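You operate a simulated robot arm through the tools that you are given. There is no shell and no other tool. Be economical: measure what you need, move in short steps, check, and stop when the job is done.

Carry out the task below with a simulated robot arm. There is one attempt and no reset: what you move stays moved.

JOB
Fill the flow cup with water to its line and run it clean.
Fine: the jug goes back; shut the stopper once the cup is dry. Set down upright: water jug.

The check looks at the end state, three seconds after you hand in, the way a careful person would. Anything else that was tipped, shoved, dropped, spilled or broken makes it a failure. A push-on lid holds only when it is set on centred and level and pressed home; a screw cap is set on level and turned clockwise until tight.

ROBOT AND FRAMES
A 6-joint arm with a fingered hand, fixed in place. Base frame: the origin is at the foot of the arm, x ahead of it, y to its left, z up. Units: mm, degrees, N and s.
With the tool pointing down near the work surface it reaches from about 300 to 800 mm from the base axis. Its first joint turns from -166.0 to 166.0 degrees. Payload 4 kg.
The TCP is the grasp point between the finger pads, 26 mm short of the fingertips. In the tool frame z runs along the fingers and y along their closing line. The gripper opens to 132 mm. The gripper's body begins 73 mm behind the TCP. The gripper is a hand of 5 fingers: y runs from the thumb to the fingers, the wrist lies at [0, 0, -239] in the tool frame.
Orientation is told as [roll, pitch, yaw] about the base's x, y, z axes, in that order, counted from this pose: with the fingers straight down and closing along the base's y, the tool's x points along the base's -x, its y along +y and its z along -z.

CONTROLS
- The arm moves only by the tool drive_tool. Its argument "steps" is one flat list of numbers, 6 for each row, row after row: the shift along the tool's x, y, z in units of 50 mm (1.0 is 50 mm), then the turn, a rotation vector about the tool's x, y, z in units of 5 degrees (1.0 is 5 degrees). In form: [dx, dy, dz, wx, wy, wz, dx, dy, dz, wx, wy, wz, ...]. A call has 1 to 10 rows; each row shifts and turns the commanded pose from where the row before left it, along the tool's axes as they then stand. A call with a number of a shift or a turn outside -1 to 1 is refused whole. Rows are played at 5 a second. More than 50 mm and 8.6 degrees between two rows, and nothing of the call is played. A pose out of reach is approached as far as the arm can. The call stops where the force on the tool passes 40 N (or 10 N more than at its start, if that is more) or the arm is blocked; 0.2 s more then pass. In this call time passes only in rows, and 0.2 s behind the last. It gives the time, the measured TCP pose, the force on the tool (base axes), the opening and the grip force at its end, in the units of the frame above (readings bear some noise), with the torque about the TCP (base axes, N m) and any sound that the robot's microphone picked up.
- Cameras (640 x 400 px; columns grow to the right, rows downward): "scene" is fixed at [45.7, -501.8, 1650.3]; the picture's right is [0.81, -0.59, 0.00], its down [-0.36, -0.50, -0.79] and it looks along [0.46, 0.64, -0.62] (base axes); focal length 334 px, centre (320, 200). "wrist" rides on the gripper at [85, 2, -97] in the tool frame; the picture's right is [-0.02, 1.00, 0.00], its down [-0.75, -0.02, -0.66] and it looks along [-0.66, -0.01, 0.75] (tool axes); focal length 270 px, centre (320, 200). There is no depth. A picture from a camera that has moved, and an enlarged one, comes with that camera's place and axes in the base frame and with its lens. The place of the scene camera against the robot may be out by one fixed shift of up to 12 mm in any direction.
- capture(camera): a new picture of that camera. It takes no simulated time.
- move_fingers(finger1, finger2, finger3, finger4, thumb_bend): sets how far each is bent, from 0 (flat) to 1 (curled in); at 0.3 the hand is open as for a grip, at 0.7 the pads meet at the TCP. One left out holds its place. A second passes; each finger stops where it meets its share of the squeeze, and holds until it gets a number again. It is the only way to open and close the hand. It gives what a move gives, with no picture; readings hold the bend of each and the force on the fingers (four entries, about 0 where the hand has none), thumb and palm.
- inspect(camera, box): a new picture of the part [left, top, right, bottom] of that camera's present view, enlarged. It takes no simulated time.
- close_job(): hands the job in; it is judged then, once.

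Go step by step. Nothing tells you positions but the pictures and the camera data: compare them with the known pose of the tool, close in by small moves and look again before you grip or let go. The budget is 120 turns and 64 pictures, counting those below and the enlarged ones. Unless the task says otherwise, let go and move clear before handing in, and close with one line.

The tools are called after "Call:" as a command line: name --argument value ..., lists and objects as JSON in quotes. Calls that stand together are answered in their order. drive_tool: Moves the arm, as the interface text tells. Its arguments: {"type":"object","properties":{"steps":{"type":"array"}},"required":["steps"]} The other tools are called the same way: move_fingers (finger1, finger2, finger3, finger4, thumb_bend) moves the fingers one by one; capture (camera) takes a picture; inspect (camera, box) takes an enlarged picture of a part of a camera's view; close_job () hands the job in.

At the start:

```text
time: 0.0
position: [377.3, -35.3, 1349.3]
ee_rot: [0.0, 0.0, 0.0]
contact_force: [0.1, 0.1, -0.7]
ft_torque: [0.01, -0.01, -0.04]
opening: 131.8
finger_force: 0.1
shape: jaw
bend: [0.3, 0.3, 0.3, 0.3, 0.3]
finger forces: [0.0, 0.0, 0.0, 0.0, 0.0, 0.0]
```

scene: 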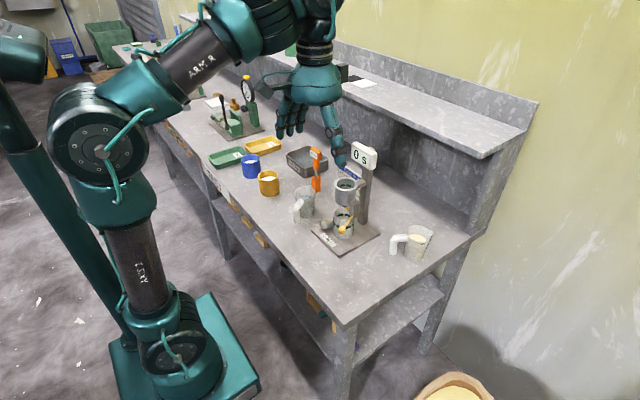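
wrist: 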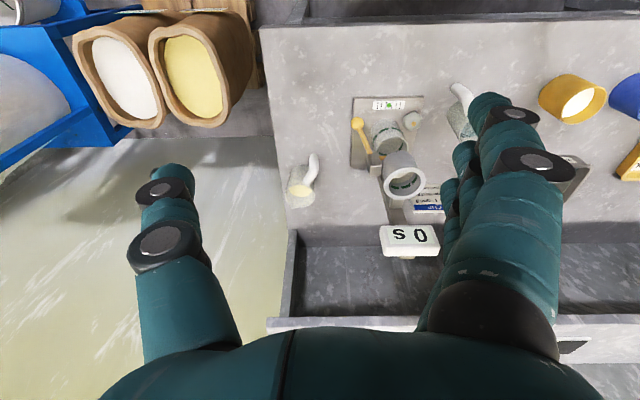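

I see a bench with a flow cup stand, two jugs, and other items. I'll take enlarged views first.

Call:
inspect --camera "scene" --box '[280, 130, 440, 270]'

Call:
inspect --camera "wrist" --box '[270, 70, 490, 270]'

```text
2.86 times, centred on (360, 200) of scene
camera zoom: at [45.7, -501.8, 1650.3], right [0.81, -0.59, 0.0], down [-0.36, -0.5, -0.79], along [0.46, 0.64, -0.62], focal length 954 px, centre (206, 200)
```

zoom: 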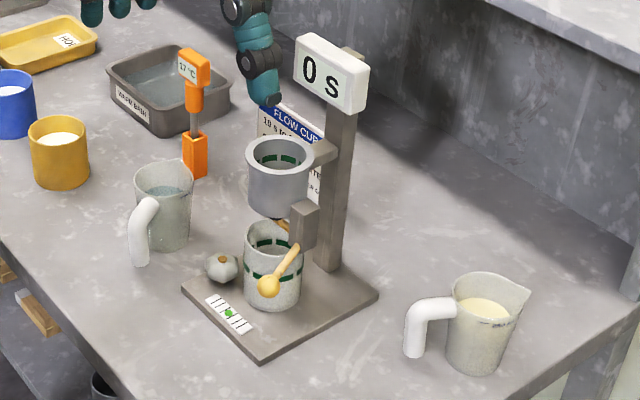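

```text
2.00 times, centred on (380, 170) of wrist
camera zoom: at [292.7, -33.2, 1445.7], right [0.02, 1.0, 0.0], down [0.75, -0.02, 0.66], along [0.66, -0.01, -0.75], focal length 541 px, centre (200, 260)
```

zoom: 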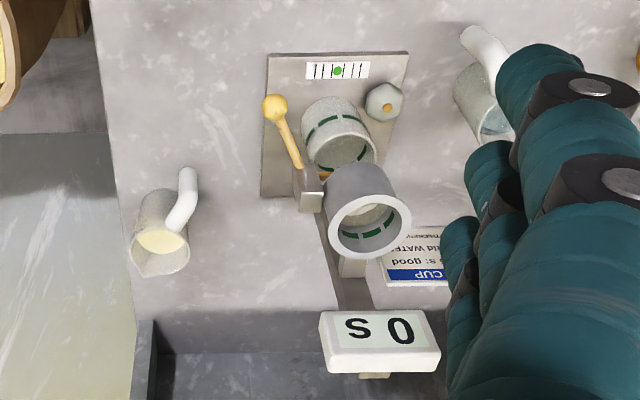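

Call:
drive_tool --steps '[0.6, 1, 0, 0, 0, 0, 0.6, 1, 0, 0, 0, 0, 0.4, 1, 0, 0, 0, 0]'

Call:
capture --camera "wrist"

Call:
inspect --camera "scene" --box '[325, 165, 385, 205]'

```text
refused: row 1 steps farther than a row can; nothing moved
```

```text
59 pictures are left
camera wrist: at [292.7, -33.2, 1445.7], right [0.02, 1.0, 0.0], down [0.75, -0.02, 0.66], along [0.66, -0.01, -0.75], focal length 270 px, centre (320, 200)
```

wrist: 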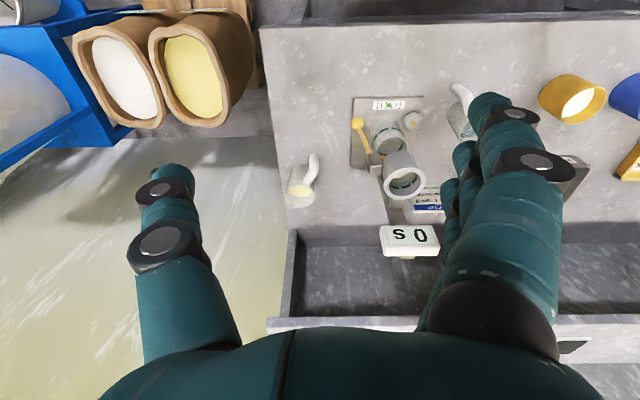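

```text
10.00 times, centred on (355, 185) of scene
camera zoom: at [45.7, -501.8, 1650.3], right [0.81, -0.59, 0.0], down [-0.36, -0.5, -0.79], along [0.46, 0.64, -0.62], focal length 3339 px, centre (-30, 350)
```

zoom: 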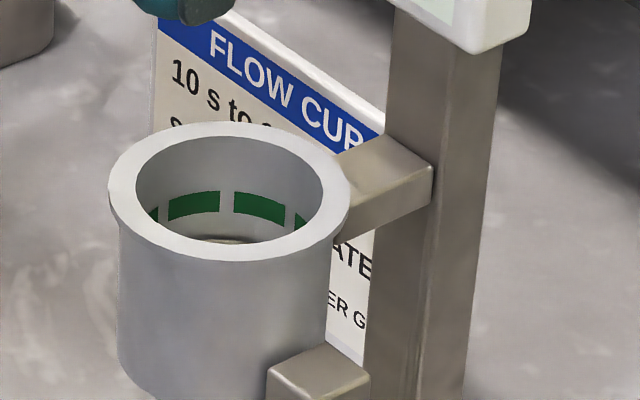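

The shift was too long per row, so I shorten it. I'm moving left and back for an unobstructed look.

Call:
drive_tool --steps '[0.5, 0.8, 0, 0, 0, 0, 0.5, 0.8, 0, 0, 0, 0, 0.5, 0.8, 0, 0, 0, 0, 0, 0.9, 0, 0, 0, 0]'

Call:
capture --camera "wrist"

Call:
inspect --camera "scene" --box '[290, 145, 390, 250]'

```text
time: 1.0
position: [302.1, 131.5, 1348.9]
ee_rot: [0.0, 0.0, -0.2]
contact_force: [0.4, 0.3, -0.5]
ft_torque: [-0.03, -0.01, -0.01]
opening: 131.8
finger_force: 0.0
shape: jaw
bend: [0.3, 0.3, 0.3, 0.3, 0.3]
finger forces: [0.0, 0.0, 0.0, 0.1, 0.0, 0.0]
```

```text
57 pictures are left
camera wrist: at [217.9, 133.1, 1445.1], right [0.02, 1.0, 0.0], down [0.75, -0.02, 0.66], along [0.66, -0.01, -0.75], focal length 270 px, centre (320, 200)
```

wrist: 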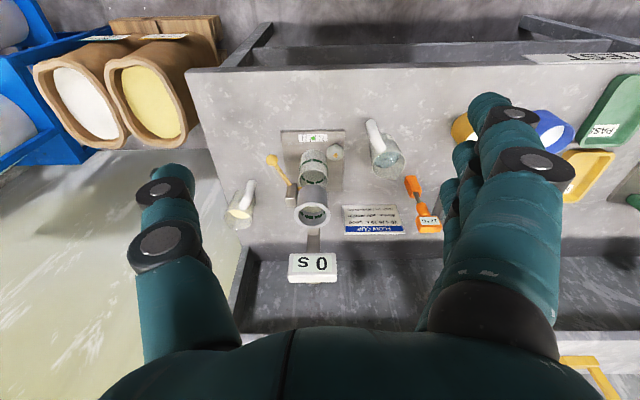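

```text
3.81 times, centred on (340, 198) of scene
camera zoom: at [45.7, -501.8, 1650.3], right [0.81, -0.59, 0.0], down [-0.36, -0.5, -0.79], along [0.46, 0.64, -0.62], focal length 1272 px, centre (244, 210)
```

zoom: 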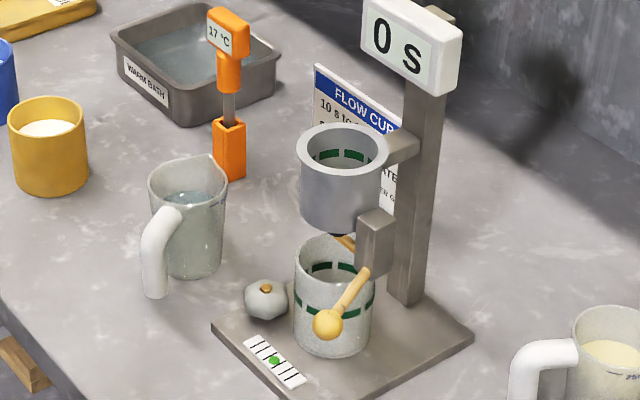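

Clear view now. I'll read the card and look at jug and stand enlarged.

Call:
inspect --camera "wrist" --box '[335, 195, 415, 245]'

Call:
inspect --camera "wrist" --box '[250, 105, 450, 235]'

```text
8.00 times, centred on (375, 220) of wrist
camera zoom: at [217.9, 133.1, 1445.1], right [0.02, 1.0, 0.0], down [0.75, -0.02, 0.66], along [0.66, -0.01, -0.75], focal length 2162 px, centre (-120, 40)
```

zoom: 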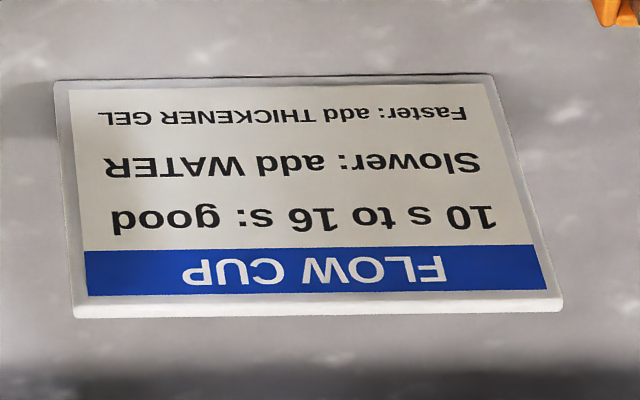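

```text
3.08 times, centred on (350, 170) of wrist
camera zoom: at [217.9, 133.1, 1445.1], right [0.02, 1.0, 0.0], down [0.75, -0.02, 0.66], along [0.66, -0.01, -0.75], focal length 832 px, centre (228, 292)
```

zoom: 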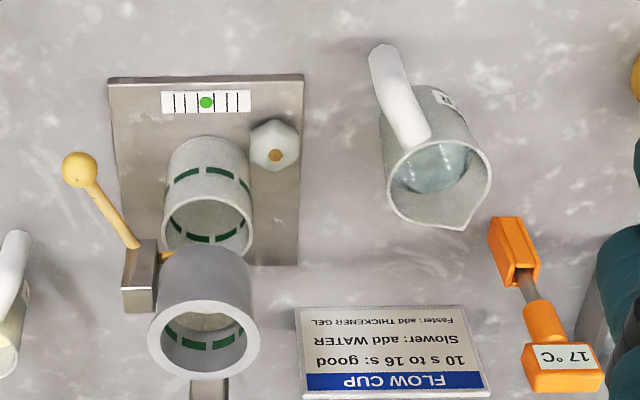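

The water jug (bluish content, label "...R") is at about (538, 271), with its rim near z 972, handle toward the robot and spout away. The flow cup rim is at about (584, 112, 1064), and the level bubble is centred. Next I turn the hand toward the jug from the handle side, pitched down, and look again.

Call:
drive_tool --steps '[0, 0, 0, 0, -1, -1, 0, 0, 0, 0, 0, -1, 0, 0, 0, 0, 0, -1, 0, 0, 0, 0, 0, -1, 0, 0, 0, 0, 0, -1, 0, 0, 0, 0, 0, -1, 0, 0, 0, 0, 0, 0]'

```text
time: 2.6
position: [302.8, 130.6, 1349.3]
ee_rot: [-2.3, -4.4, 30.1]
contact_force: [-0.3, 0.3, 0.3]
ft_torque: [0.0, 0.0, -0.02]
opening: 132.0
finger_force: 0.0
shape: jaw
bend: [0.3, 0.3, 0.3, 0.3, 0.3]
finger forces: [0.0, 0.0, 0.0, 0.0, 0.0, 0.1]
```

Call:
drive_tool --steps '[0, 0, 0.8, -0.46, -0.88, 0, 0, 0, 0.8, 0, -0.875, 0, 0, 0, 0.8, 0, -0.875, 0, 0, 0, 0.8, 0, -0.875, 0, 0, 0, 0.8, 0, -0.875, 0, 0, 0, 0, 0, -0.875, 0, 0, 0, 0, 0, -0.875, 0]'

Call:
capture --camera "wrist"

```text
time: 4.2
position: [342.0, 151.8, 1156.3]
ee_rot: [-0.1, -35.2, 30.1]
contact_force: [0.1, 0.7, -0.4]
ft_torque: [0.0, 0.03, 0.01]
opening: 132.1
finger_force: 0.0
shape: jaw
bend: [0.3, 0.3, 0.3, 0.3, 0.3]
finger forces: [0.1, 0.0, 0.0, 0.1, 0.0, 0.1]
```

```text
53 pictures are left
camera wrist: at [234.0, 90.2, 1185.8], right [-0.49, 0.87, 0.01], down [0.21, 0.11, 0.97], along [0.85, 0.48, -0.24], focal length 270 px, centre (320, 200)
```

wrist: 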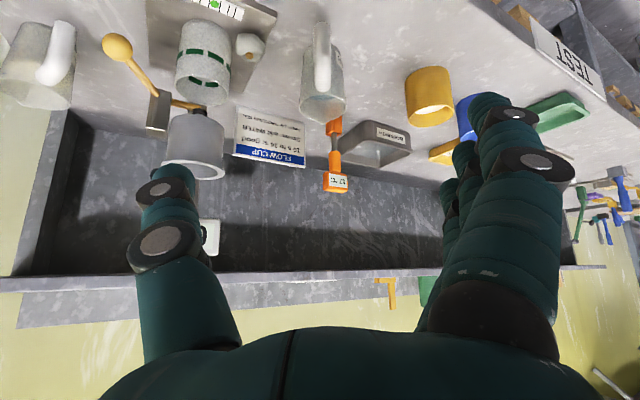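

Call:
inspect --camera "wrist" --box '[270, 10, 390, 130]'

Call:
inspect --camera "scene" --box '[280, 180, 340, 230]'

```text
3.33 times, centred on (330, 70) of wrist
camera zoom: at [234.0, 90.2, 1185.8], right [-0.49, 0.87, 0.01], down [0.21, 0.11, 0.97], along [0.85, 0.48, -0.24], focal length 901 px, centre (287, 633)
```

zoom: 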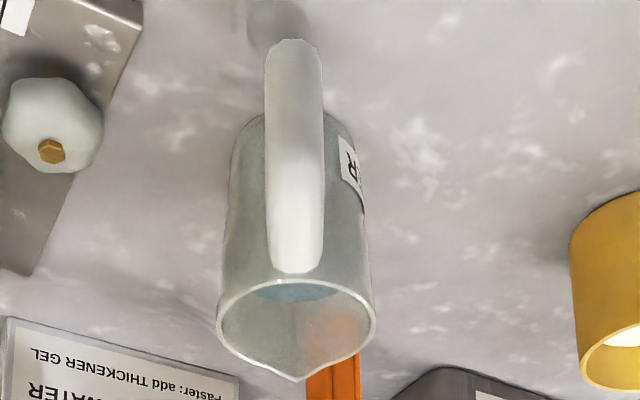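

```text
8.00 times, centred on (310, 205) of scene
camera zoom: at [45.7, -501.8, 1650.3], right [0.81, -0.59, 0.0], down [-0.36, -0.5, -0.79], along [0.46, 0.64, -0.62], focal length 2671 px, centre (400, 160)
```

zoom: 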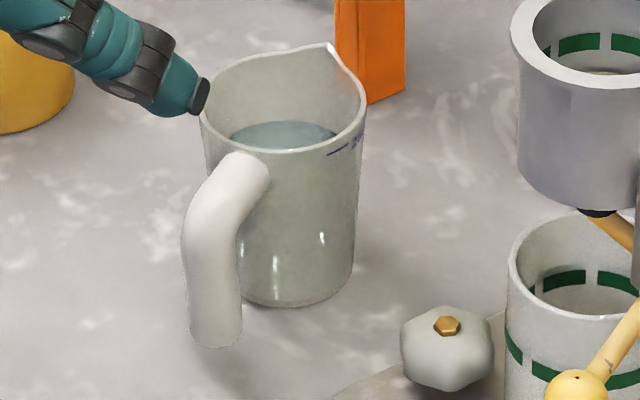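

Call:
drive_tool --steps '[-0.4, 0, 0.8, 0, 0, 0, -0.4, 0, 0.8, 0, 0, 0, -0.4, 0, 0.8, 0, 0, 0, 0, 0, 0, 0, 0, 0]'

Call:
capture --camera "wrist"

```text
time: 5.2
position: [445.6, 210.4, 1090.6]
ee_rot: [-0.1, -35.1, 30.2]
contact_force: [0.6, -0.3, -0.4]
ft_torque: [-0.03, 0.01, -0.03]
opening: 131.9
finger_force: 0.2
shape: jaw
bend: [0.3, 0.3, 0.3, 0.3, 0.3]
finger forces: [0.0, 0.0, 0.1, 0.0, 0.0, 0.0]
```

```text
50 pictures are left
camera wrist: at [336.9, 149.6, 1121.2], right [-0.49, 0.87, 0.01], down [0.21, 0.11, 0.97], along [0.85, 0.48, -0.24], focal length 270 px, centre (320, 200)
```

wrist: 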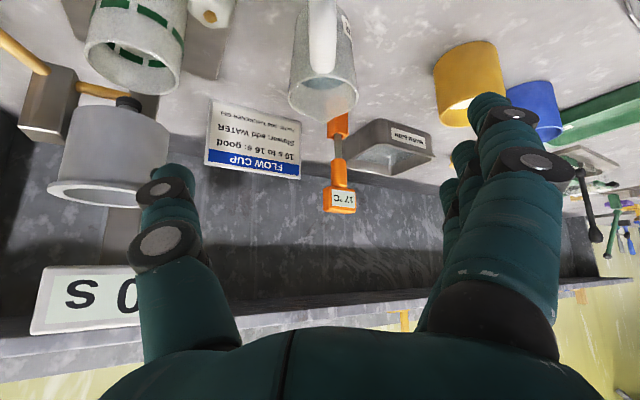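

Call:
drive_tool --steps '[0, 0.06, 0.7, 0, 0, 0, -0.1, 0, 0.7, 0, 0, 0, 0, 0, 0, 0, 0, 0]'

Call:
capture --camera "wrist"

Call:
inspect --camera "scene" --box '[270, 165, 360, 230]'

```text
time: 6.0
position: [481.0, 234.2, 1037.6]
ee_rot: [0.0, -35.1, 30.1]
contact_force: [-1.7, -0.6, 0.0]
ft_torque: [-0.02, 0.01, 0.03]
opening: 132.0
finger_force: 0.1
shape: jaw
bend: [0.3, 0.3, 0.3, 0.3, 0.3]
finger forces: [0.0, 0.1, 0.1, 0.1, 0.0, 0.0]
```

```text
49 pictures are left
camera wrist: at [373.1, 174.0, 1067.5], right [-0.49, 0.87, 0.01], down [0.21, 0.11, 0.97], along [0.85, 0.48, -0.24], focal length 270 px, centre (320, 200)
```

wrist: 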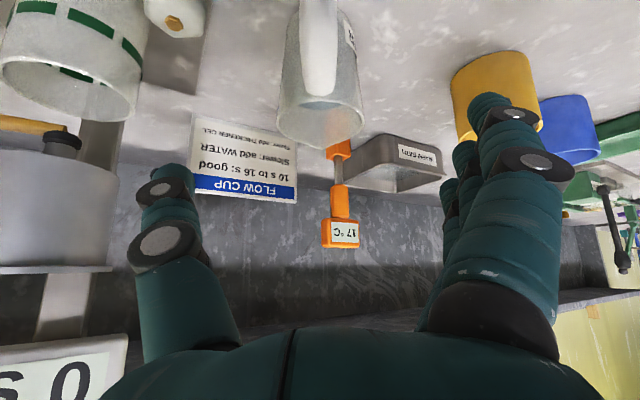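

```text
6.15 times, centred on (315, 198) of scene
camera zoom: at [45.7, -501.8, 1650.3], right [0.81, -0.59, 0.0], down [-0.36, -0.5, -0.79], along [0.46, 0.64, -0.62], focal length 2055 px, centre (351, 215)
```

zoom: 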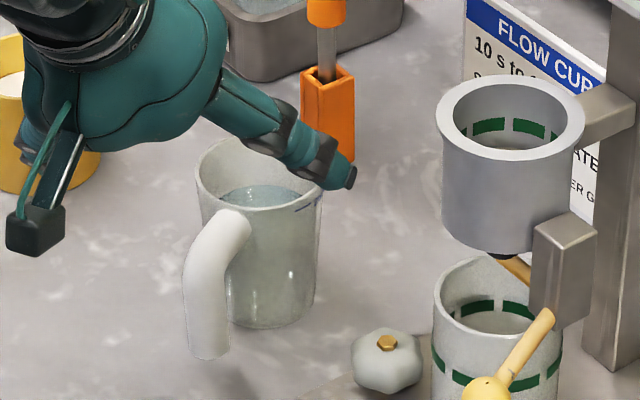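

Wrist-based triangulation puts the jug rim centre at about (563, 282, 936), and the handle lines up with the hand. I'm advancing partway along the tool axis.

Call:
drive_tool --steps '[-0.02, 0, 0.5, 0, 0, 0, -0.02, 0, 0.5, 0, 0, 0, -0.02, 0, 0.5, 0, 0, 0, -0.02, 0, 0.5, 0, 0, 0, 0, 0, 0, 0, 0, 0]'

Call:
capture --camera "wrist"

Call:
inspect --camera "scene" --box '[270, 165, 360, 230]'

```text
time: 7.2
position: [534.6, 266.2, 957.6]
ee_rot: [-0.1, -35.1, 30.3]
contact_force: [0.5, -0.1, -0.1]
ft_torque: [-0.01, 0.0, 0.0]
opening: 131.9
finger_force: 0.1
shape: jaw
bend: [0.3, 0.3, 0.3, 0.3, 0.3]
finger forces: [0.0, 0.1, 0.0, 0.0, 0.0, 0.1]
```

```text
47 pictures are left
camera wrist: at [425.6, 204.5, 988.7], right [-0.49, 0.87, 0.01], down [0.21, 0.11, 0.97], along [0.85, 0.48, -0.24], focal length 270 px, centre (320, 200)
```

wrist: 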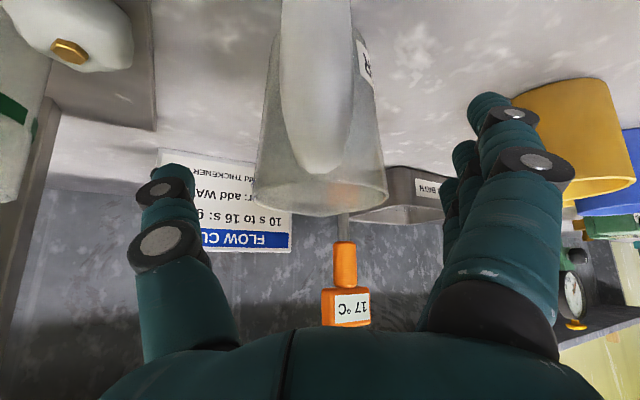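

```text
6.15 times, centred on (315, 198) of scene
camera zoom: at [45.7, -501.8, 1650.3], right [0.81, -0.59, 0.0], down [-0.36, -0.5, -0.79], along [0.46, 0.64, -0.62], focal length 2055 px, centre (351, 215)
```

zoom: 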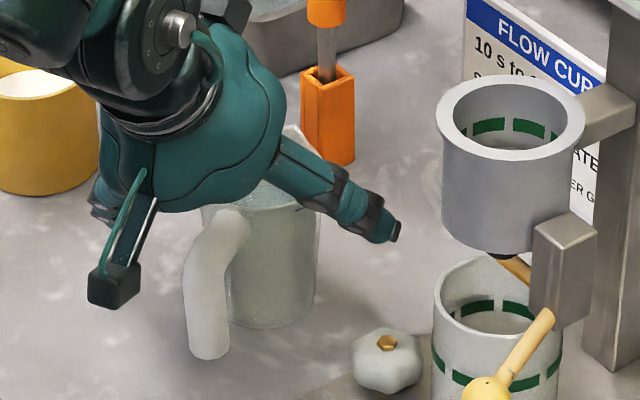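

Call:
drive_tool --steps '[0, 0, 0.4, 0, 0, 0, 0, 0, 0.4, 0, 0, 0, 0, 0, 0.3, 0, 0, 0, 0, 0, 0, 0, 0, 0]'

Call:
capture --camera "wrist"

Call:
inspect --camera "scene" --box '[270, 165, 360, 230]'

```text
time: 8.2
position: [560.9, 281.5, 913.7]
ee_rot: [0.0, -35.2, 30.2]
contact_force: [0.0, 0.4, 0.1]
ft_torque: [-0.01, 0.04, 0.0]
opening: 132.1
finger_force: 0.1
shape: jaw
bend: [0.3, 0.3, 0.3, 0.3, 0.3]
finger forces: [0.1, 0.0, 0.0, 0.0, 0.0, 0.0]
```

```text
45 pictures are left
camera wrist: at [453.0, 220.5, 943.5], right [-0.49, 0.87, 0.01], down [0.21, 0.11, 0.97], along [0.85, 0.48, -0.24], focal length 270 px, centre (320, 200)
```

wrist: 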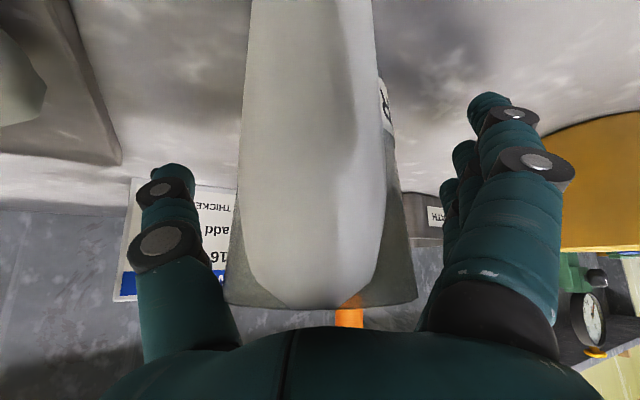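

```text
6.15 times, centred on (315, 198) of scene
camera zoom: at [45.7, -501.8, 1650.3], right [0.81, -0.59, 0.0], down [-0.36, -0.5, -0.79], along [0.46, 0.64, -0.62], focal length 2055 px, centre (351, 215)
```

zoom: 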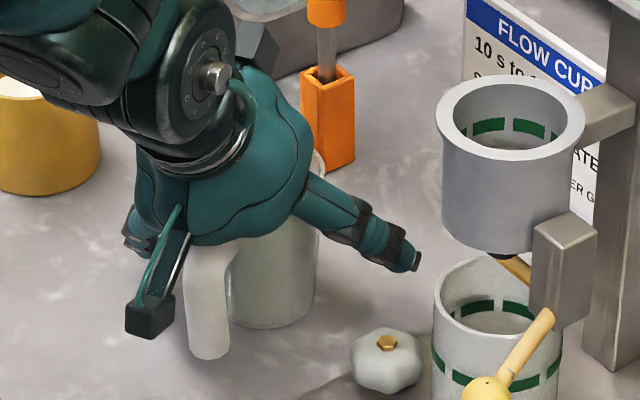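

The hand now straddles the jug body with the handle clear of the palm. I back off a little and close the fingers.

Call:
drive_tool --steps '[0, 0, -0.1, 0, 0, 0, 0, 0, 0, 0, 0, 0]'

Call:
move_fingers --finger1 0.42 --finger2 0.42 --finger3 0.42 --finger4 0.42 --thumb_bend 0.42

Call:
capture --camera "wrist"

```text
time: 8.8
position: [558.5, 281.4, 917.3]
ee_rot: [0.0, -35.2, 30.2]
contact_force: [-0.6, 0.7, -0.7]
ft_torque: [0.01, -0.03, -0.03]
opening: 131.8
finger_force: 0.0
shape: jaw
bend: [0.3, 0.3, 0.3, 0.3, 0.3]
finger forces: [0.1, 0.0, 0.1, 0.1, 0.0, 0.0]
```

```text
time: 9.8
position: [559.6, 280.4, 917.2]
ee_rot: [0.0, -35.1, 30.3]
contact_force: [0.2, 0.7, -0.5]
ft_torque: [0.03, -0.02, 0.0]
opening: 101.8
finger_force: 0.2
shape: fingers
bend: [0.42, 0.42, 0.42, 0.42, 0.42]
finger forces: [0.0, 0.0, 0.0, 0.1, 0.0, 0.0]
```

```text
43 pictures are left
camera wrist: at [450.5, 219.1, 947.2], right [-0.49, 0.87, 0.01], down [0.21, 0.11, 0.97], along [0.85, 0.48, -0.24], focal length 270 px, centre (320, 200)
```

wrist: 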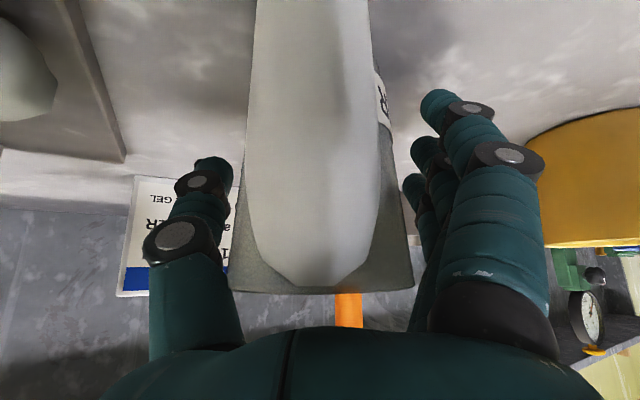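

Call:
move_fingers --finger1 0.7 --finger2 0.7 --finger3 0.7 --finger4 0.7 --thumb_bend 0.7

Call:
capture --camera "wrist"

Call:
inspect --camera "scene" --box '[270, 165, 360, 230]'

```text
time: 10.8
position: [558.9, 280.7, 916.3]
ee_rot: [-0.1, -35.1, 30.2]
contact_force: [-0.3, -0.5, -1.0]
ft_torque: [0.04, -0.08, -0.01]
opening: 60.8
finger_force: 29.6
shape: fingers
bend: [0.55, 0.57, 0.68, 0.7, 0.62]
finger forces: [6.5, 6.3, 16.8, 0.0, 29.7, 0.0]
```

```text
42 pictures are left
camera wrist: at [450.5, 219.0, 947.1], right [-0.49, 0.87, 0.01], down [0.21, 0.11, 0.97], along [0.85, 0.48, -0.24], focal length 270 px, centre (320, 200)
```

wrist: 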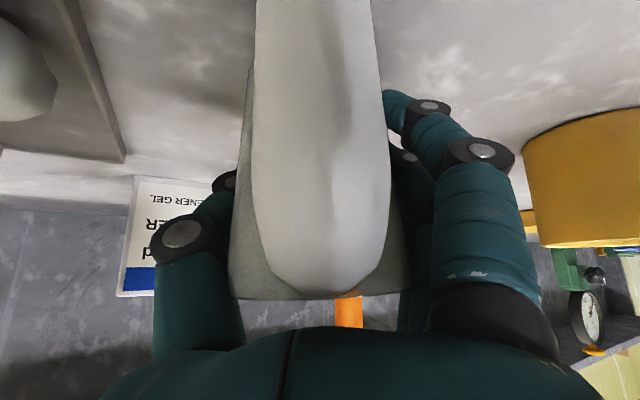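

```text
6.15 times, centred on (315, 198) of scene
camera zoom: at [45.7, -501.8, 1650.3], right [0.81, -0.59, 0.0], down [-0.36, -0.5, -0.79], along [0.46, 0.64, -0.62], focal length 2055 px, centre (351, 215)
```

zoom: 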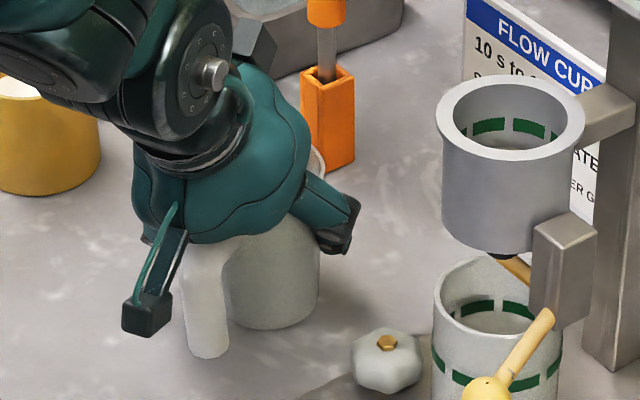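

The grip is at about 30 N. I lift slightly and check that the jug follows upright.

Call:
drive_tool --steps '[-0.115, 0, -0.164, 0, 0, 0, -0.115, 0, -0.164, 0, 0, 0, -0.115, 0, -0.164, 0, 0, 0, 0, 0, 0, 0, 0, 0]'

Call:
inspect --camera "scene" --box '[270, 165, 360, 230]'

```text
time: 11.8
position: [559.7, 280.2, 947.6]
ee_rot: [-0.1, -35.1, 30.2]
contact_force: [0.2, 0.7, -2.9]
ft_torque: [0.05, -0.04, -0.02]
opening: 60.9
finger_force: 29.8
shape: fingers
bend: [0.55, 0.57, 0.68, 0.7, 0.62]
finger forces: [6.5, 6.3, 16.9, 0.0, 29.8, 0.0]
```

```text
6.15 times, centred on (315, 198) of scene
camera zoom: at [45.7, -501.8, 1650.3], right [0.81, -0.59, 0.0], down [-0.36, -0.5, -0.79], along [0.46, 0.64, -0.62], focal length 2055 px, centre (351, 215)
```

zoom: 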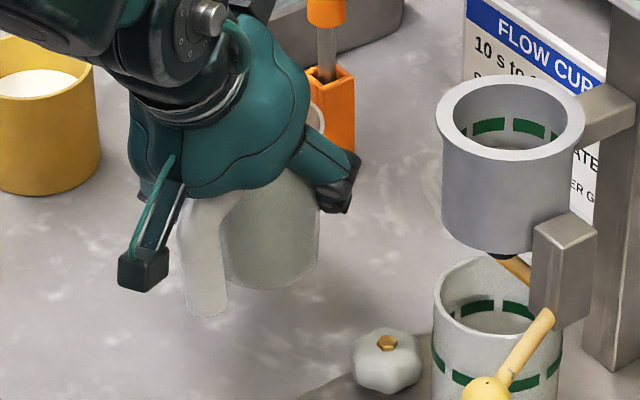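

The jug is lifted and steady, weighing about 250 g in total. I raise it straight up.

Call:
drive_tool --steps '[-0.46, 0, -0.656, 0, 0, 0, -0.46, 0, -0.656, 0, 0, 0, -0.46, 0, -0.656, 0, 0, 0, -0.46, 0, -0.656, 0, 0, 0, -0.46, 0, -0.656, 0, 0, 0, 0, 0, 0, 0, 0, 0]'

Call:
capture --camera "scene"

```text
time: 13.2
position: [557.2, 279.5, 1147.1]
ee_rot: [-0.2, -35.2, 30.3]
contact_force: [-0.5, 0.0, -2.3]
ft_torque: [0.03, -0.06, 0.03]
opening: 60.7
finger_force: 29.6
shape: fingers
bend: [0.55, 0.57, 0.68, 0.7, 0.62]
finger forces: [6.4, 6.4, 16.7, 0.0, 29.7, 0.0]
```

```text
39 pictures are left
```

scene: 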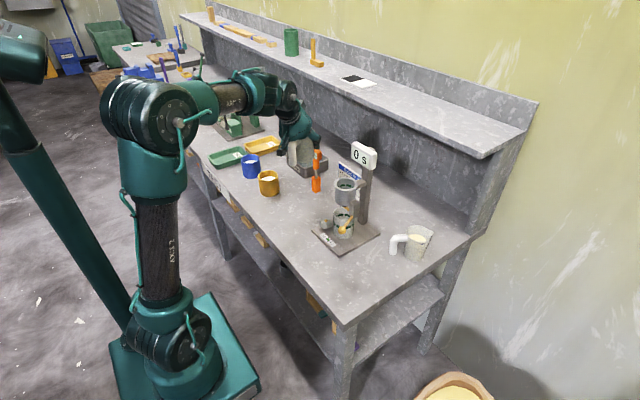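

Now I yaw the jug from 30° to -30° at this height.

Call:
drive_tool --steps '[0, 0, 0, 0.574, 0, 0.819, 0, 0, 0, 0.574, 0, 0.819, 0, 0, 0, 0.574, 0, 0.819, 0, 0, 0, 0.574, 0, 0.819, 0, 0, 0, 0.574, 0, 0.819, 0, 0, 0, 0.574, 0, 0.819, 0, 0, 0, 0.574, 0, 0.819, 0, 0, 0, 0.574, 0, 0.819, 0, 0, 0, 0.574, 0, 0.819, 0, 0, 0, 0.574, 0, 0.819]'

Call:
drive_tool --steps '[0, 0, 0, 0.574, 0, 0.819, 0, 0, 0, 0.574, 0, 0.819, 0, 0, 0, 0, 0, 0]'

```text
time: 15.4
position: [558.3, 280.5, 1147.4]
ee_rot: [0.1, -35.1, -19.9]
contact_force: [0.6, -0.1, -2.2]
ft_torque: [-0.01, -0.07, 0.02]
opening: 60.6
finger_force: 28.7
shape: fingers
bend: [0.55, 0.57, 0.68, 0.7, 0.62]
finger forces: [6.5, 6.5, 16.1, 0.0, 28.6, 0.0]
```

```text
time: 16.2
position: [558.6, 280.7, 1147.7]
ee_rot: [0.1, -35.0, -29.9]
contact_force: [-0.4, 0.2, -1.7]
ft_torque: [-0.05, -0.08, 0.01]
opening: 60.2
finger_force: 28.6
shape: fingers
bend: [0.55, 0.57, 0.68, 0.7, 0.62]
finger forces: [6.6, 6.5, 16.0, 0.0, 28.3, 0.1]
```

Call:
drive_tool --steps '[-0.174, -0.667, 0.122, 0, 0, 0, -0.174, -0.667, 0.122, 0, 0, 0, -0.174, -0.667, 0.122, 0, 0, 0, -0.174, -0.667, 0.122, 0, 0, 0, 0, 0, 0, 0, 0, 0]'

Call:
inspect --camera "scene" --box '[290, 120, 410, 240]'

Call:
capture --camera "wrist"

```text
time: 17.4
position: [530.1, 142.6, 1147.8]
ee_rot: [0.0, -35.2, -29.8]
contact_force: [0.1, -0.7, -2.3]
ft_torque: [0.0, -0.05, 0.0]
opening: 60.2
finger_force: 28.7
shape: fingers
bend: [0.55, 0.57, 0.68, 0.7, 0.62]
finger forces: [6.6, 6.7, 16.0, 0.0, 28.2, 0.0]
```

```text
3.33 times, centred on (350, 180) of scene
camera zoom: at [45.7, -501.8, 1650.3], right [0.81, -0.59, 0.0], down [-0.36, -0.5, -0.79], along [0.46, 0.64, -0.62], focal length 1113 px, centre (220, 267)
```

zoom: 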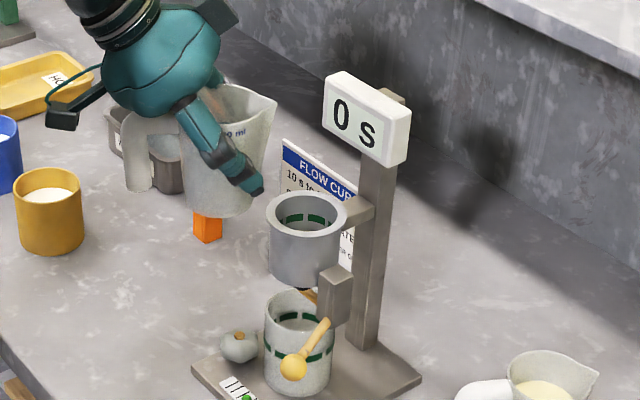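

```text
37 pictures are left
camera wrist: at [422.5, 206.0, 1177.3], right [0.51, 0.86, 0.01], down [0.2, -0.13, 0.97], along [0.84, -0.49, -0.24], focal length 270 px, centre (320, 200)
```

wrist: 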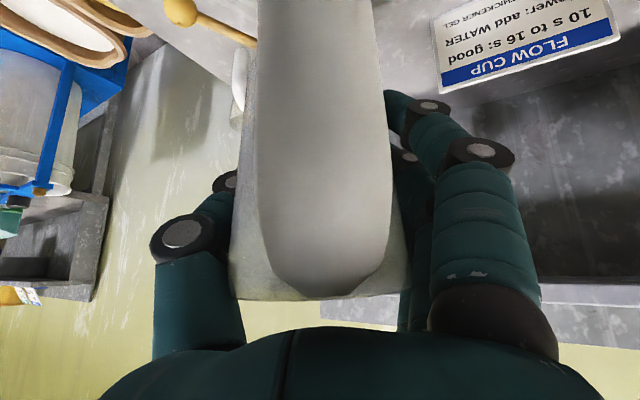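

The jug is beside the cup with the spout pointing to it. I tilt 30° (no flow expected yet), then lower to pouring height.

Call:
drive_tool --steps '[0, 0, 0, 0, 0.6, 0, 0, 0, 0, 0, 0.6, 0, 0, 0, 0, 0, 0.6, 0, 0, 0, 0, 0, 0.6, 0, 0, 0, 0, 0, 0.6, 0, 0, 0, 0, 0, 0.6, 0, 0, 0, 0, 0, 0.6, 0, 0, 0, 0, 0, 0.6, 0, 0, 0, 0, 0, 0.6, 0, 0, 0, 0, 0, 0.6, 0]'

Call:
inspect --camera "scene" --box '[305, 130, 395, 220]'

```text
time: 19.6
position: [528.6, 143.0, 1147.6]
ee_rot: [0.0, -5.1, -29.8]
contact_force: [-0.5, -0.1, -2.5]
ft_torque: [0.01, -0.06, -0.03]
opening: 60.4
finger_force: 28.5
shape: fingers
bend: [0.55, 0.57, 0.68, 0.7, 0.62]
finger forces: [6.6, 6.6, 15.8, 0.0, 28.0, 0.0]
```

```text
4.44 times, centred on (350, 175) of scene
camera zoom: at [45.7, -501.8, 1650.3], right [0.81, -0.59, 0.0], down [-0.36, -0.5, -0.79], along [0.46, 0.64, -0.62], focal length 1484 px, centre (187, 311)
```

zoom: 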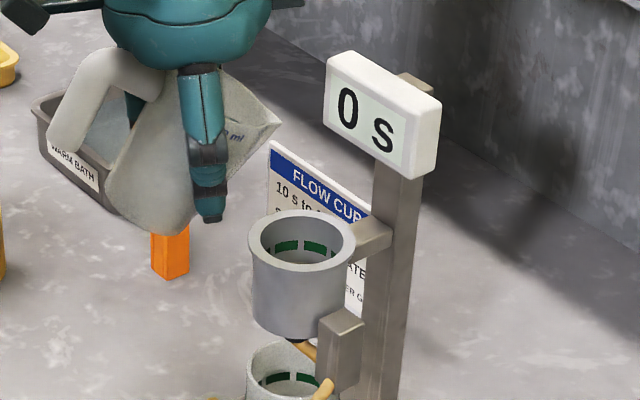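

Call:
drive_tool --steps '[-0.055, 0, 0.42, 0, 0, 0, -0.055, 0, 0.42, 0, 0, 0, 0, 0, 0, 0, 0, 0]'

Call:
drive_tool --steps '[0, 0, 0, 0, 0.5, 0, 0, 0, 0, 0, 0.5, 0, 0, 0, 0, 0, 0.5, 0, 0, 0, 0, 0, 0.5, 0, 0, 0, 0, 0, 0, 0]'

Call:
inspect --camera "scene" --box '[320, 140, 390, 210]'

```text
time: 20.4
position: [538.0, 139.0, 1106.1]
ee_rot: [0.0, -5.1, -29.8]
contact_force: [-0.4, 0.2, -1.7]
ft_torque: [-0.01, -0.04, -0.01]
opening: 60.2
finger_force: 28.9
shape: fingers
bend: [0.55, 0.57, 0.68, 0.7, 0.62]
finger forces: [6.6, 6.6, 15.9, 0.0, 28.0, 0.0]
```

```text
time: 21.6
position: [537.4, 140.3, 1105.2]
ee_rot: [0.0, 4.8, -29.9]
contact_force: [0.3, -1.2, -1.5]
ft_torque: [-0.01, -0.02, -0.02]
opening: 60.3
finger_force: 28.4
shape: fingers
bend: [0.55, 0.57, 0.68, 0.7, 0.63]
finger forces: [6.8, 6.8, 15.3, 0.1, 27.6, 0.0]
```

```text
5.71 times, centred on (355, 175) of scene
camera zoom: at [45.7, -501.8, 1650.3], right [0.81, -0.59, 0.0], down [-0.36, -0.5, -0.79], along [0.46, 0.64, -0.62], focal length 1908 px, centre (120, 343)
```

zoom: 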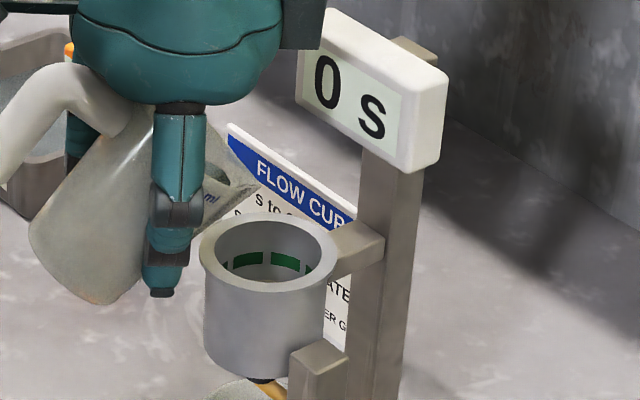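

Call:
drive_tool --steps '[0, 0, 0, 0, 0.4, 0, 0, 0, 0, 0, 0.4, 0, 0, 0, 0, 0, 0.4, 0, 0, 0, 0, 0, 0, 0, 0, 0, 0, 0, 0, 0]'

Call:
inspect --camera "scene" --box '[330, 155, 370, 195]'

```text
time: 22.8
position: [536.3, 138.7, 1105.5]
ee_rot: [-0.1, 10.9, -29.8]
contact_force: [-0.1, -0.8, -2.1]
ft_torque: [-0.04, -0.06, 0.03]
opening: 60.4
finger_force: 28.3
shape: fingers
bend: [0.55, 0.57, 0.68, 0.7, 0.63]
finger forces: [6.8, 6.8, 15.2, 0.0, 27.5, 0.1]
```

```text
10.00 times, centred on (350, 175) of scene
camera zoom: at [45.7, -501.8, 1650.3], right [0.81, -0.59, 0.0], down [-0.36, -0.5, -0.79], along [0.46, 0.64, -0.62], focal length 3339 px, centre (20, 450)
```

zoom: 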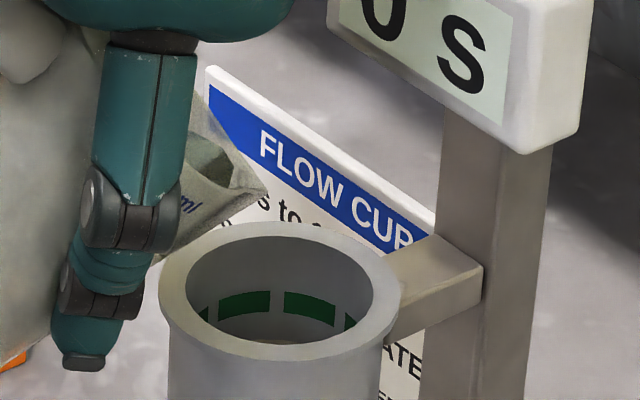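

Call:
drive_tool --steps '[0, 0, 0, 0, 0.3, 0, 0, 0, 0, 0, 0.3, 0, 0, 0, 0, 0, 0.2, 0, 0, 0, 0, 0, 0, 0, 0, 0, 0, 0, 0, 0]'

Call:
inspect --camera "scene" --box '[330, 155, 370, 195]'

```text
time: 24.0
position: [536.2, 133.9, 1103.9]
ee_rot: [0.1, 11.7, -29.8]
contact_force: [-0.4, -0.3, -1.4]
ft_torque: [-0.04, -0.04, -0.02]
opening: 60.3
finger_force: 27.8
shape: fingers
bend: [0.55, 0.57, 0.68, 0.7, 0.63]
finger forces: [6.8, 6.8, 15.2, 0.0, 27.4, 0.0]
out of reach, approached as far as the arm can: row 2, 3
```

```text
10.00 times, centred on (350, 175) of scene
camera zoom: at [45.7, -501.8, 1650.3], right [0.81, -0.59, 0.0], down [-0.36, -0.5, -0.79], along [0.46, 0.64, -0.62], focal length 3339 px, centre (20, 450)
```

zoom: 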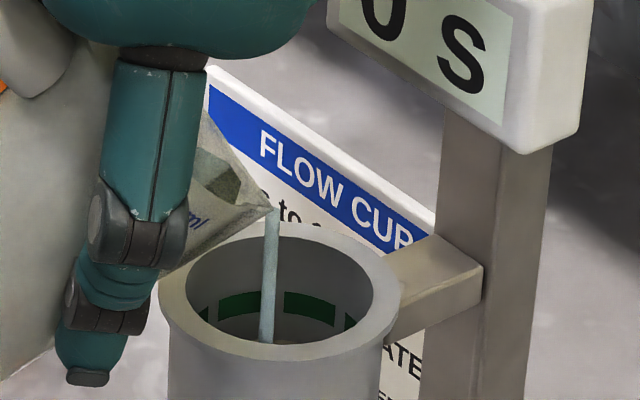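

Water streams cleanly into the cup, but the arm has reached a limit in tilt. I hold briefly and look at the level.

Call:
drive_tool --steps '[0, 0, 0, 0, -0.3, 0, 0, 0, 0, 0, 0, 0, 0, 0, 0, 0, 0, 0, 0, 0, 0, 0, 0, 0, 0, 0, 0, 0, 0, 0]'

Call:
inspect --camera "scene" --box '[330, 155, 370, 195]'

```text
time: 25.2
position: [537.2, 134.8, 1107.2]
ee_rot: [-0.1, 10.6, -29.9]
contact_force: [0.5, 0.2, -2.2]
ft_torque: [0.01, -0.11, 0.01]
opening: 60.2
finger_force: 28.3
shape: fingers
bend: [0.55, 0.57, 0.68, 0.7, 0.63]
finger forces: [6.8, 6.8, 15.3, 0.0, 27.4, 0.0]
out of reach, approached as far as the arm can: row 1
```

```text
10.00 times, centred on (350, 175) of scene
camera zoom: at [45.7, -501.8, 1650.3], right [0.81, -0.59, 0.0], down [-0.36, -0.5, -0.79], along [0.46, 0.64, -0.62], focal length 3339 px, centre (20, 450)
```

zoom: 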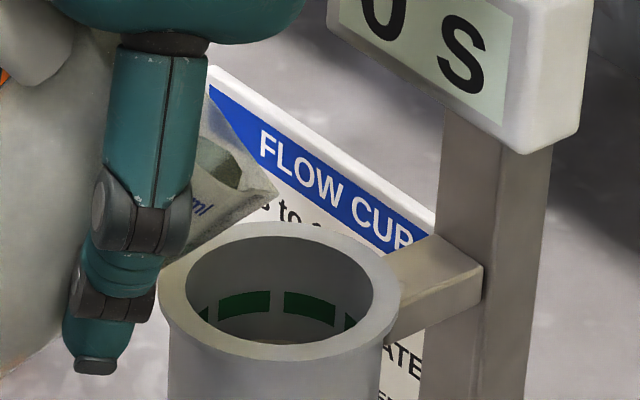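

Call:
capture --camera "scene"

```text
31 pictures are left
```

scene: 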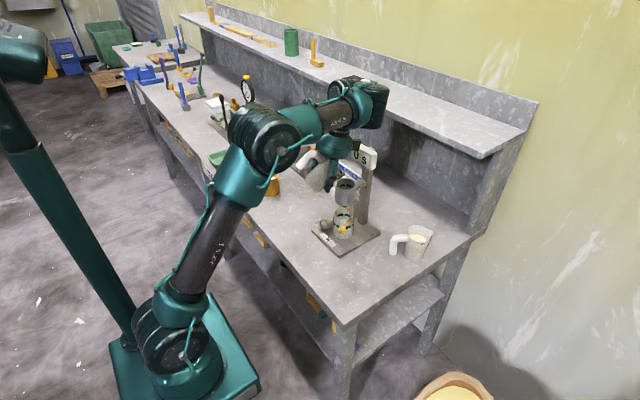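

Flow has stopped. I test whether a slightly lower pose allows more tilt, since the spout still has clearance over the rim.

Call:
drive_tool --steps '[0, 0, 0.2, 0, -0.2, 0, 0, 0, 0, 0, 0.3, 0, 0, 0, 0, 0, 0.3, 0, 0, 0, 0, 0, 0, 0]'

Call:
inspect --camera "scene" --box '[310, 135, 390, 215]'

```text
time: 26.2
position: [544.0, 133.6, 1106.5]
ee_rot: [-0.1, 10.7, -29.7]
contact_force: [-0.6, -0.5, -1.4]
ft_torque: [-0.03, -0.05, -0.01]
opening: 60.4
finger_force: 27.9
shape: fingers
bend: [0.55, 0.57, 0.68, 0.7, 0.63]
finger forces: [6.8, 6.7, 15.2, 0.0, 27.4, 0.0]
out of reach, approached as far as the arm can: row 1, 2
```

```text
5.00 times, centred on (350, 175) of scene
camera zoom: at [45.7, -501.8, 1650.3], right [0.81, -0.59, 0.0], down [-0.36, -0.5, -0.79], along [0.46, 0.64, -0.62], focal length 1670 px, centre (170, 325)
```

zoom: 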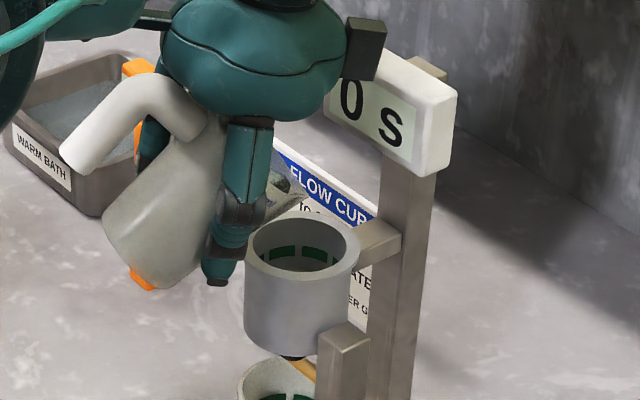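

Call:
drive_tool --steps '[0, 0, 0, 0, 0, 0]'

```text
time: 26.6
position: [543.6, 133.9, 1107.0]
ee_rot: [0.0, 10.6, -29.8]
contact_force: [0.1, 0.3, -1.5]
ft_torque: [-0.04, -0.01, -0.01]
opening: 60.4
finger_force: 27.8
shape: fingers
bend: [0.55, 0.57, 0.68, 0.7, 0.63]
finger forces: [6.8, 6.8, 15.1, 0.0, 27.4, 0.0]
```

Lowering isn't the fix. I swing the yaw toward the arm's own plane, pivoting around the spout, to see whether that frees more tilt.

Call:
drive_tool --steps '[0.037, -0.081, 0.007, 0.186, 0, -0.983, 0.037, -0.081, 0.007, 0.186, 0, -0.983, 0.037, -0.081, 0.007, 0.186, 0, -0.983, 0.037, -0.081, 0.007, 0.186, 0, -0.983, 0, 0, 0, 0, 0, 0]'

```text
time: 27.3
position: [533.9, 107.3, 1101.6]
ee_rot: [0.4, 12.0, -20.0]
contact_force: [15.8, -3.7, -1.9]
ft_torque: [-0.11, -0.64, -0.12]
opening: 60.2
finger_force: 36.1
shape: fingers
bend: [0.55, 0.57, 0.68, 0.68, 0.63]
finger forces: [7.1, 7.1, 14.5, 16.6, 27.2, 0.0]
out of reach, approached as far as the arm can: row 1
stopped in row 3: the force on the tool passed its limit at 48 N (the readings are from after the stop); the commanded pose is now the measured one
```

A contact stopped the move. I look immediately.

Call:
inspect --camera "scene" --box '[310, 135, 390, 215]'

Call:
capture --camera "wrist"

```text
5.00 times, centred on (350, 175) of scene
camera zoom: at [45.7, -501.8, 1650.3], right [0.81, -0.59, 0.0], down [-0.36, -0.5, -0.79], along [0.46, 0.64, -0.62], focal length 1670 px, centre (170, 325)
```

zoom: 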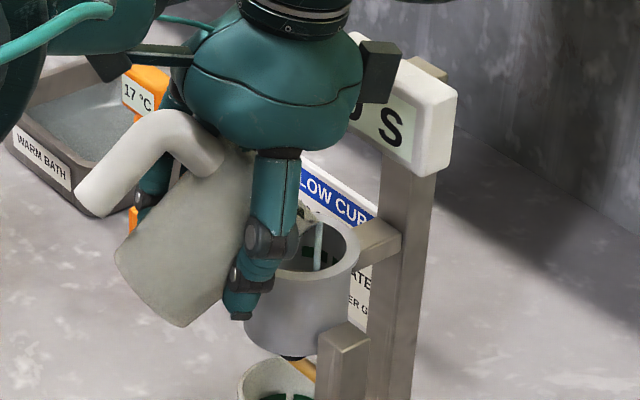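

```text
28 pictures are left
camera wrist: at [475.6, 130.2, 1213.2], right [0.36, 0.93, 0.0], down [0.81, -0.32, 0.49], along [0.45, -0.17, -0.87], focal length 270 px, centre (320, 200)
```

wrist: 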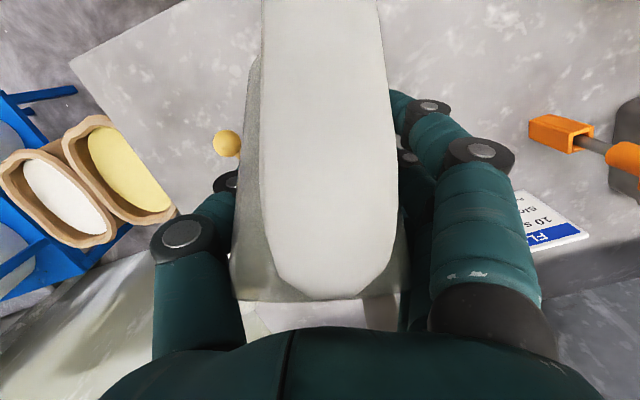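

Call:
drive_tool --steps '[0, 0, 0, 0, 0, 0]'

Call:
inspect --camera "scene" --box '[330, 155, 370, 195]'

```text
time: 27.7
position: [533.8, 108.4, 1101.5]
ee_rot: [0.3, 12.1, -20.0]
contact_force: [25.6, -3.7, -1.1]
ft_torque: [-0.16, -0.91, -0.23]
opening: 60.0
finger_force: 40.6
shape: fingers
bend: [0.55, 0.57, 0.68, 0.68, 0.63]
finger forces: [7.1, 7.1, 14.4, 24.7, 27.3, 0.0]
```

```text
10.00 times, centred on (350, 175) of scene
camera zoom: at [45.7, -501.8, 1650.3], right [0.81, -0.59, 0.0], down [-0.36, -0.5, -0.79], along [0.46, 0.64, -0.62], focal length 3339 px, centre (20, 450)
```

zoom: 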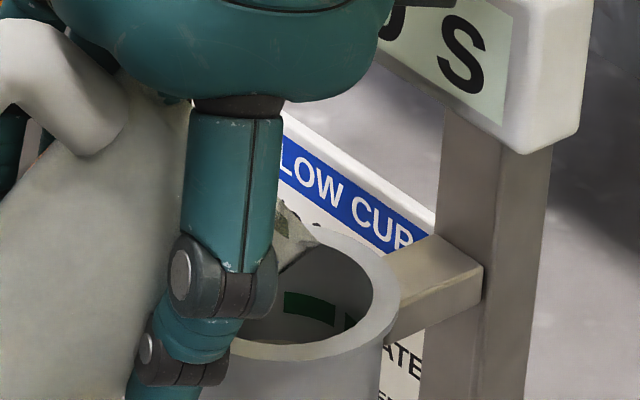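

The curled fourth finger, which carries no load on the jug, appears to have dipped inside the cup's near wall. I ease forward a hair and then raise straight up.

Call:
drive_tool --steps '[-0.05, 0, -0.01, 0, 0, 0, 0.06, 0, -0.29, 0, 0, 0, 0.06, 0, -0.29, 0, 0, 0, 0, 0, 0, 0, 0, 0]'

Call:
inspect --camera "scene" --box '[310, 135, 390, 215]'

```text
time: 28.7
position: [535.1, 107.4, 1102.1]
ee_rot: [0.4, 12.1, -19.8]
contact_force: [1.5, 1.0, -1.4]
ft_torque: [0.02, -0.1, 0.01]
opening: 60.0
finger_force: 28.9
shape: fingers
bend: [0.55, 0.57, 0.68, 0.68, 0.63]
finger forces: [7.0, 7.0, 14.4, 1.5, 27.2, 0.1]
out of reach, approached as far as the arm can: row 2, 3
```

```text
5.00 times, centred on (350, 175) of scene
camera zoom: at [45.7, -501.8, 1650.3], right [0.81, -0.59, 0.0], down [-0.36, -0.5, -0.79], along [0.46, 0.64, -0.62], focal length 1670 px, centre (170, 325)
```

zoom: 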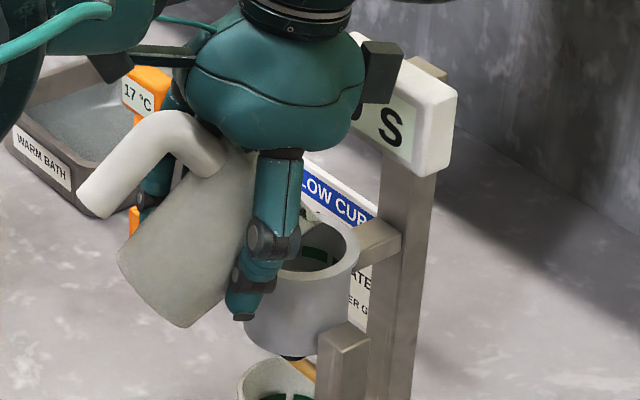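

Contact is relieved. The limit is arm extension with this steep grip, so I'll untilt, lift away, put the jug back, and regrip it by the handle with a flatter hand. Untilting over the cup comes first.

Call:
drive_tool --steps '[0, 0, 0, 0, -0.6, 0, 0, 0, 0, 0, -0.6, 0, 0, 0, 0, 0, -0.6, 0, 0, 0, -0.3, 0, -0.4, 0, 0, 0, -0.3, 0, -0.4, 0, 0, 0, 0, 0, 0, 0]'

Call:
inspect --camera "scene" --box '[310, 135, 390, 215]'

```text
time: 30.1
position: [562.4, 111.4, 1166.9]
ee_rot: [0.5, -0.9, -20.0]
contact_force: [-0.2, 0.1, -1.5]
ft_torque: [-0.03, -0.05, -0.01]
opening: 60.3
finger_force: 27.7
shape: fingers
bend: [0.55, 0.57, 0.68, 0.7, 0.63]
finger forces: [6.9, 7.0, 14.5, 0.1, 27.1, 0.1]
out of reach, approached as far as the arm can: row 1, 2, 3
```

```text
5.00 times, centred on (350, 175) of scene
camera zoom: at [45.7, -501.8, 1650.3], right [0.81, -0.59, 0.0], down [-0.36, -0.5, -0.79], along [0.46, 0.64, -0.62], focal length 1670 px, centre (170, 325)
```

zoom: 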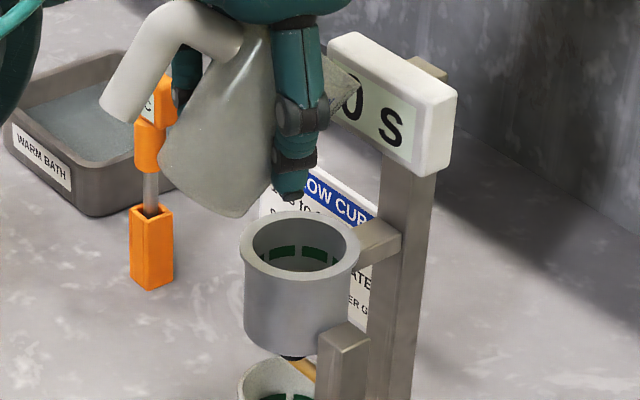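

The cup is clear. I back away, level the jug, and carry it home for a regrip.

Call:
drive_tool --steps '[0.8, 0, 0, 0.1, 0, 0, 0, 0.3, 0, 0, -0.855, 0, 0, 0.3, 0, 0, -0.855, 0, 0, 0.3, 0, 0, -0.855, 0, 0, 0.3, 0, 0, -0.855, 0, 0, 0.3, 0, 0, -0.855, 0, 0, 0.3, 0, 0, -0.855, 0, 0, 0.3, 0, 0, -0.855, 0, 0, 0.3, 0, 0, -0.855, 0, 0, 0, 0, 0, 0, 0]'

```text
time: 32.3
position: [631.5, 270.3, 1263.2]
ee_rot: [-0.1, -35.0, -20.0]
contact_force: [0.6, -0.7, -2.0]
ft_torque: [-0.04, -0.06, 0.03]
opening: 60.1
finger_force: 27.5
shape: fingers
bend: [0.55, 0.57, 0.68, 0.7, 0.63]
finger forces: [7.1, 6.9, 14.7, 0.0, 26.7, 0.0]
out of reach, approached as far as the arm can: row 1, 2, 3, 4, 5, 6, 7, 8, 9
```

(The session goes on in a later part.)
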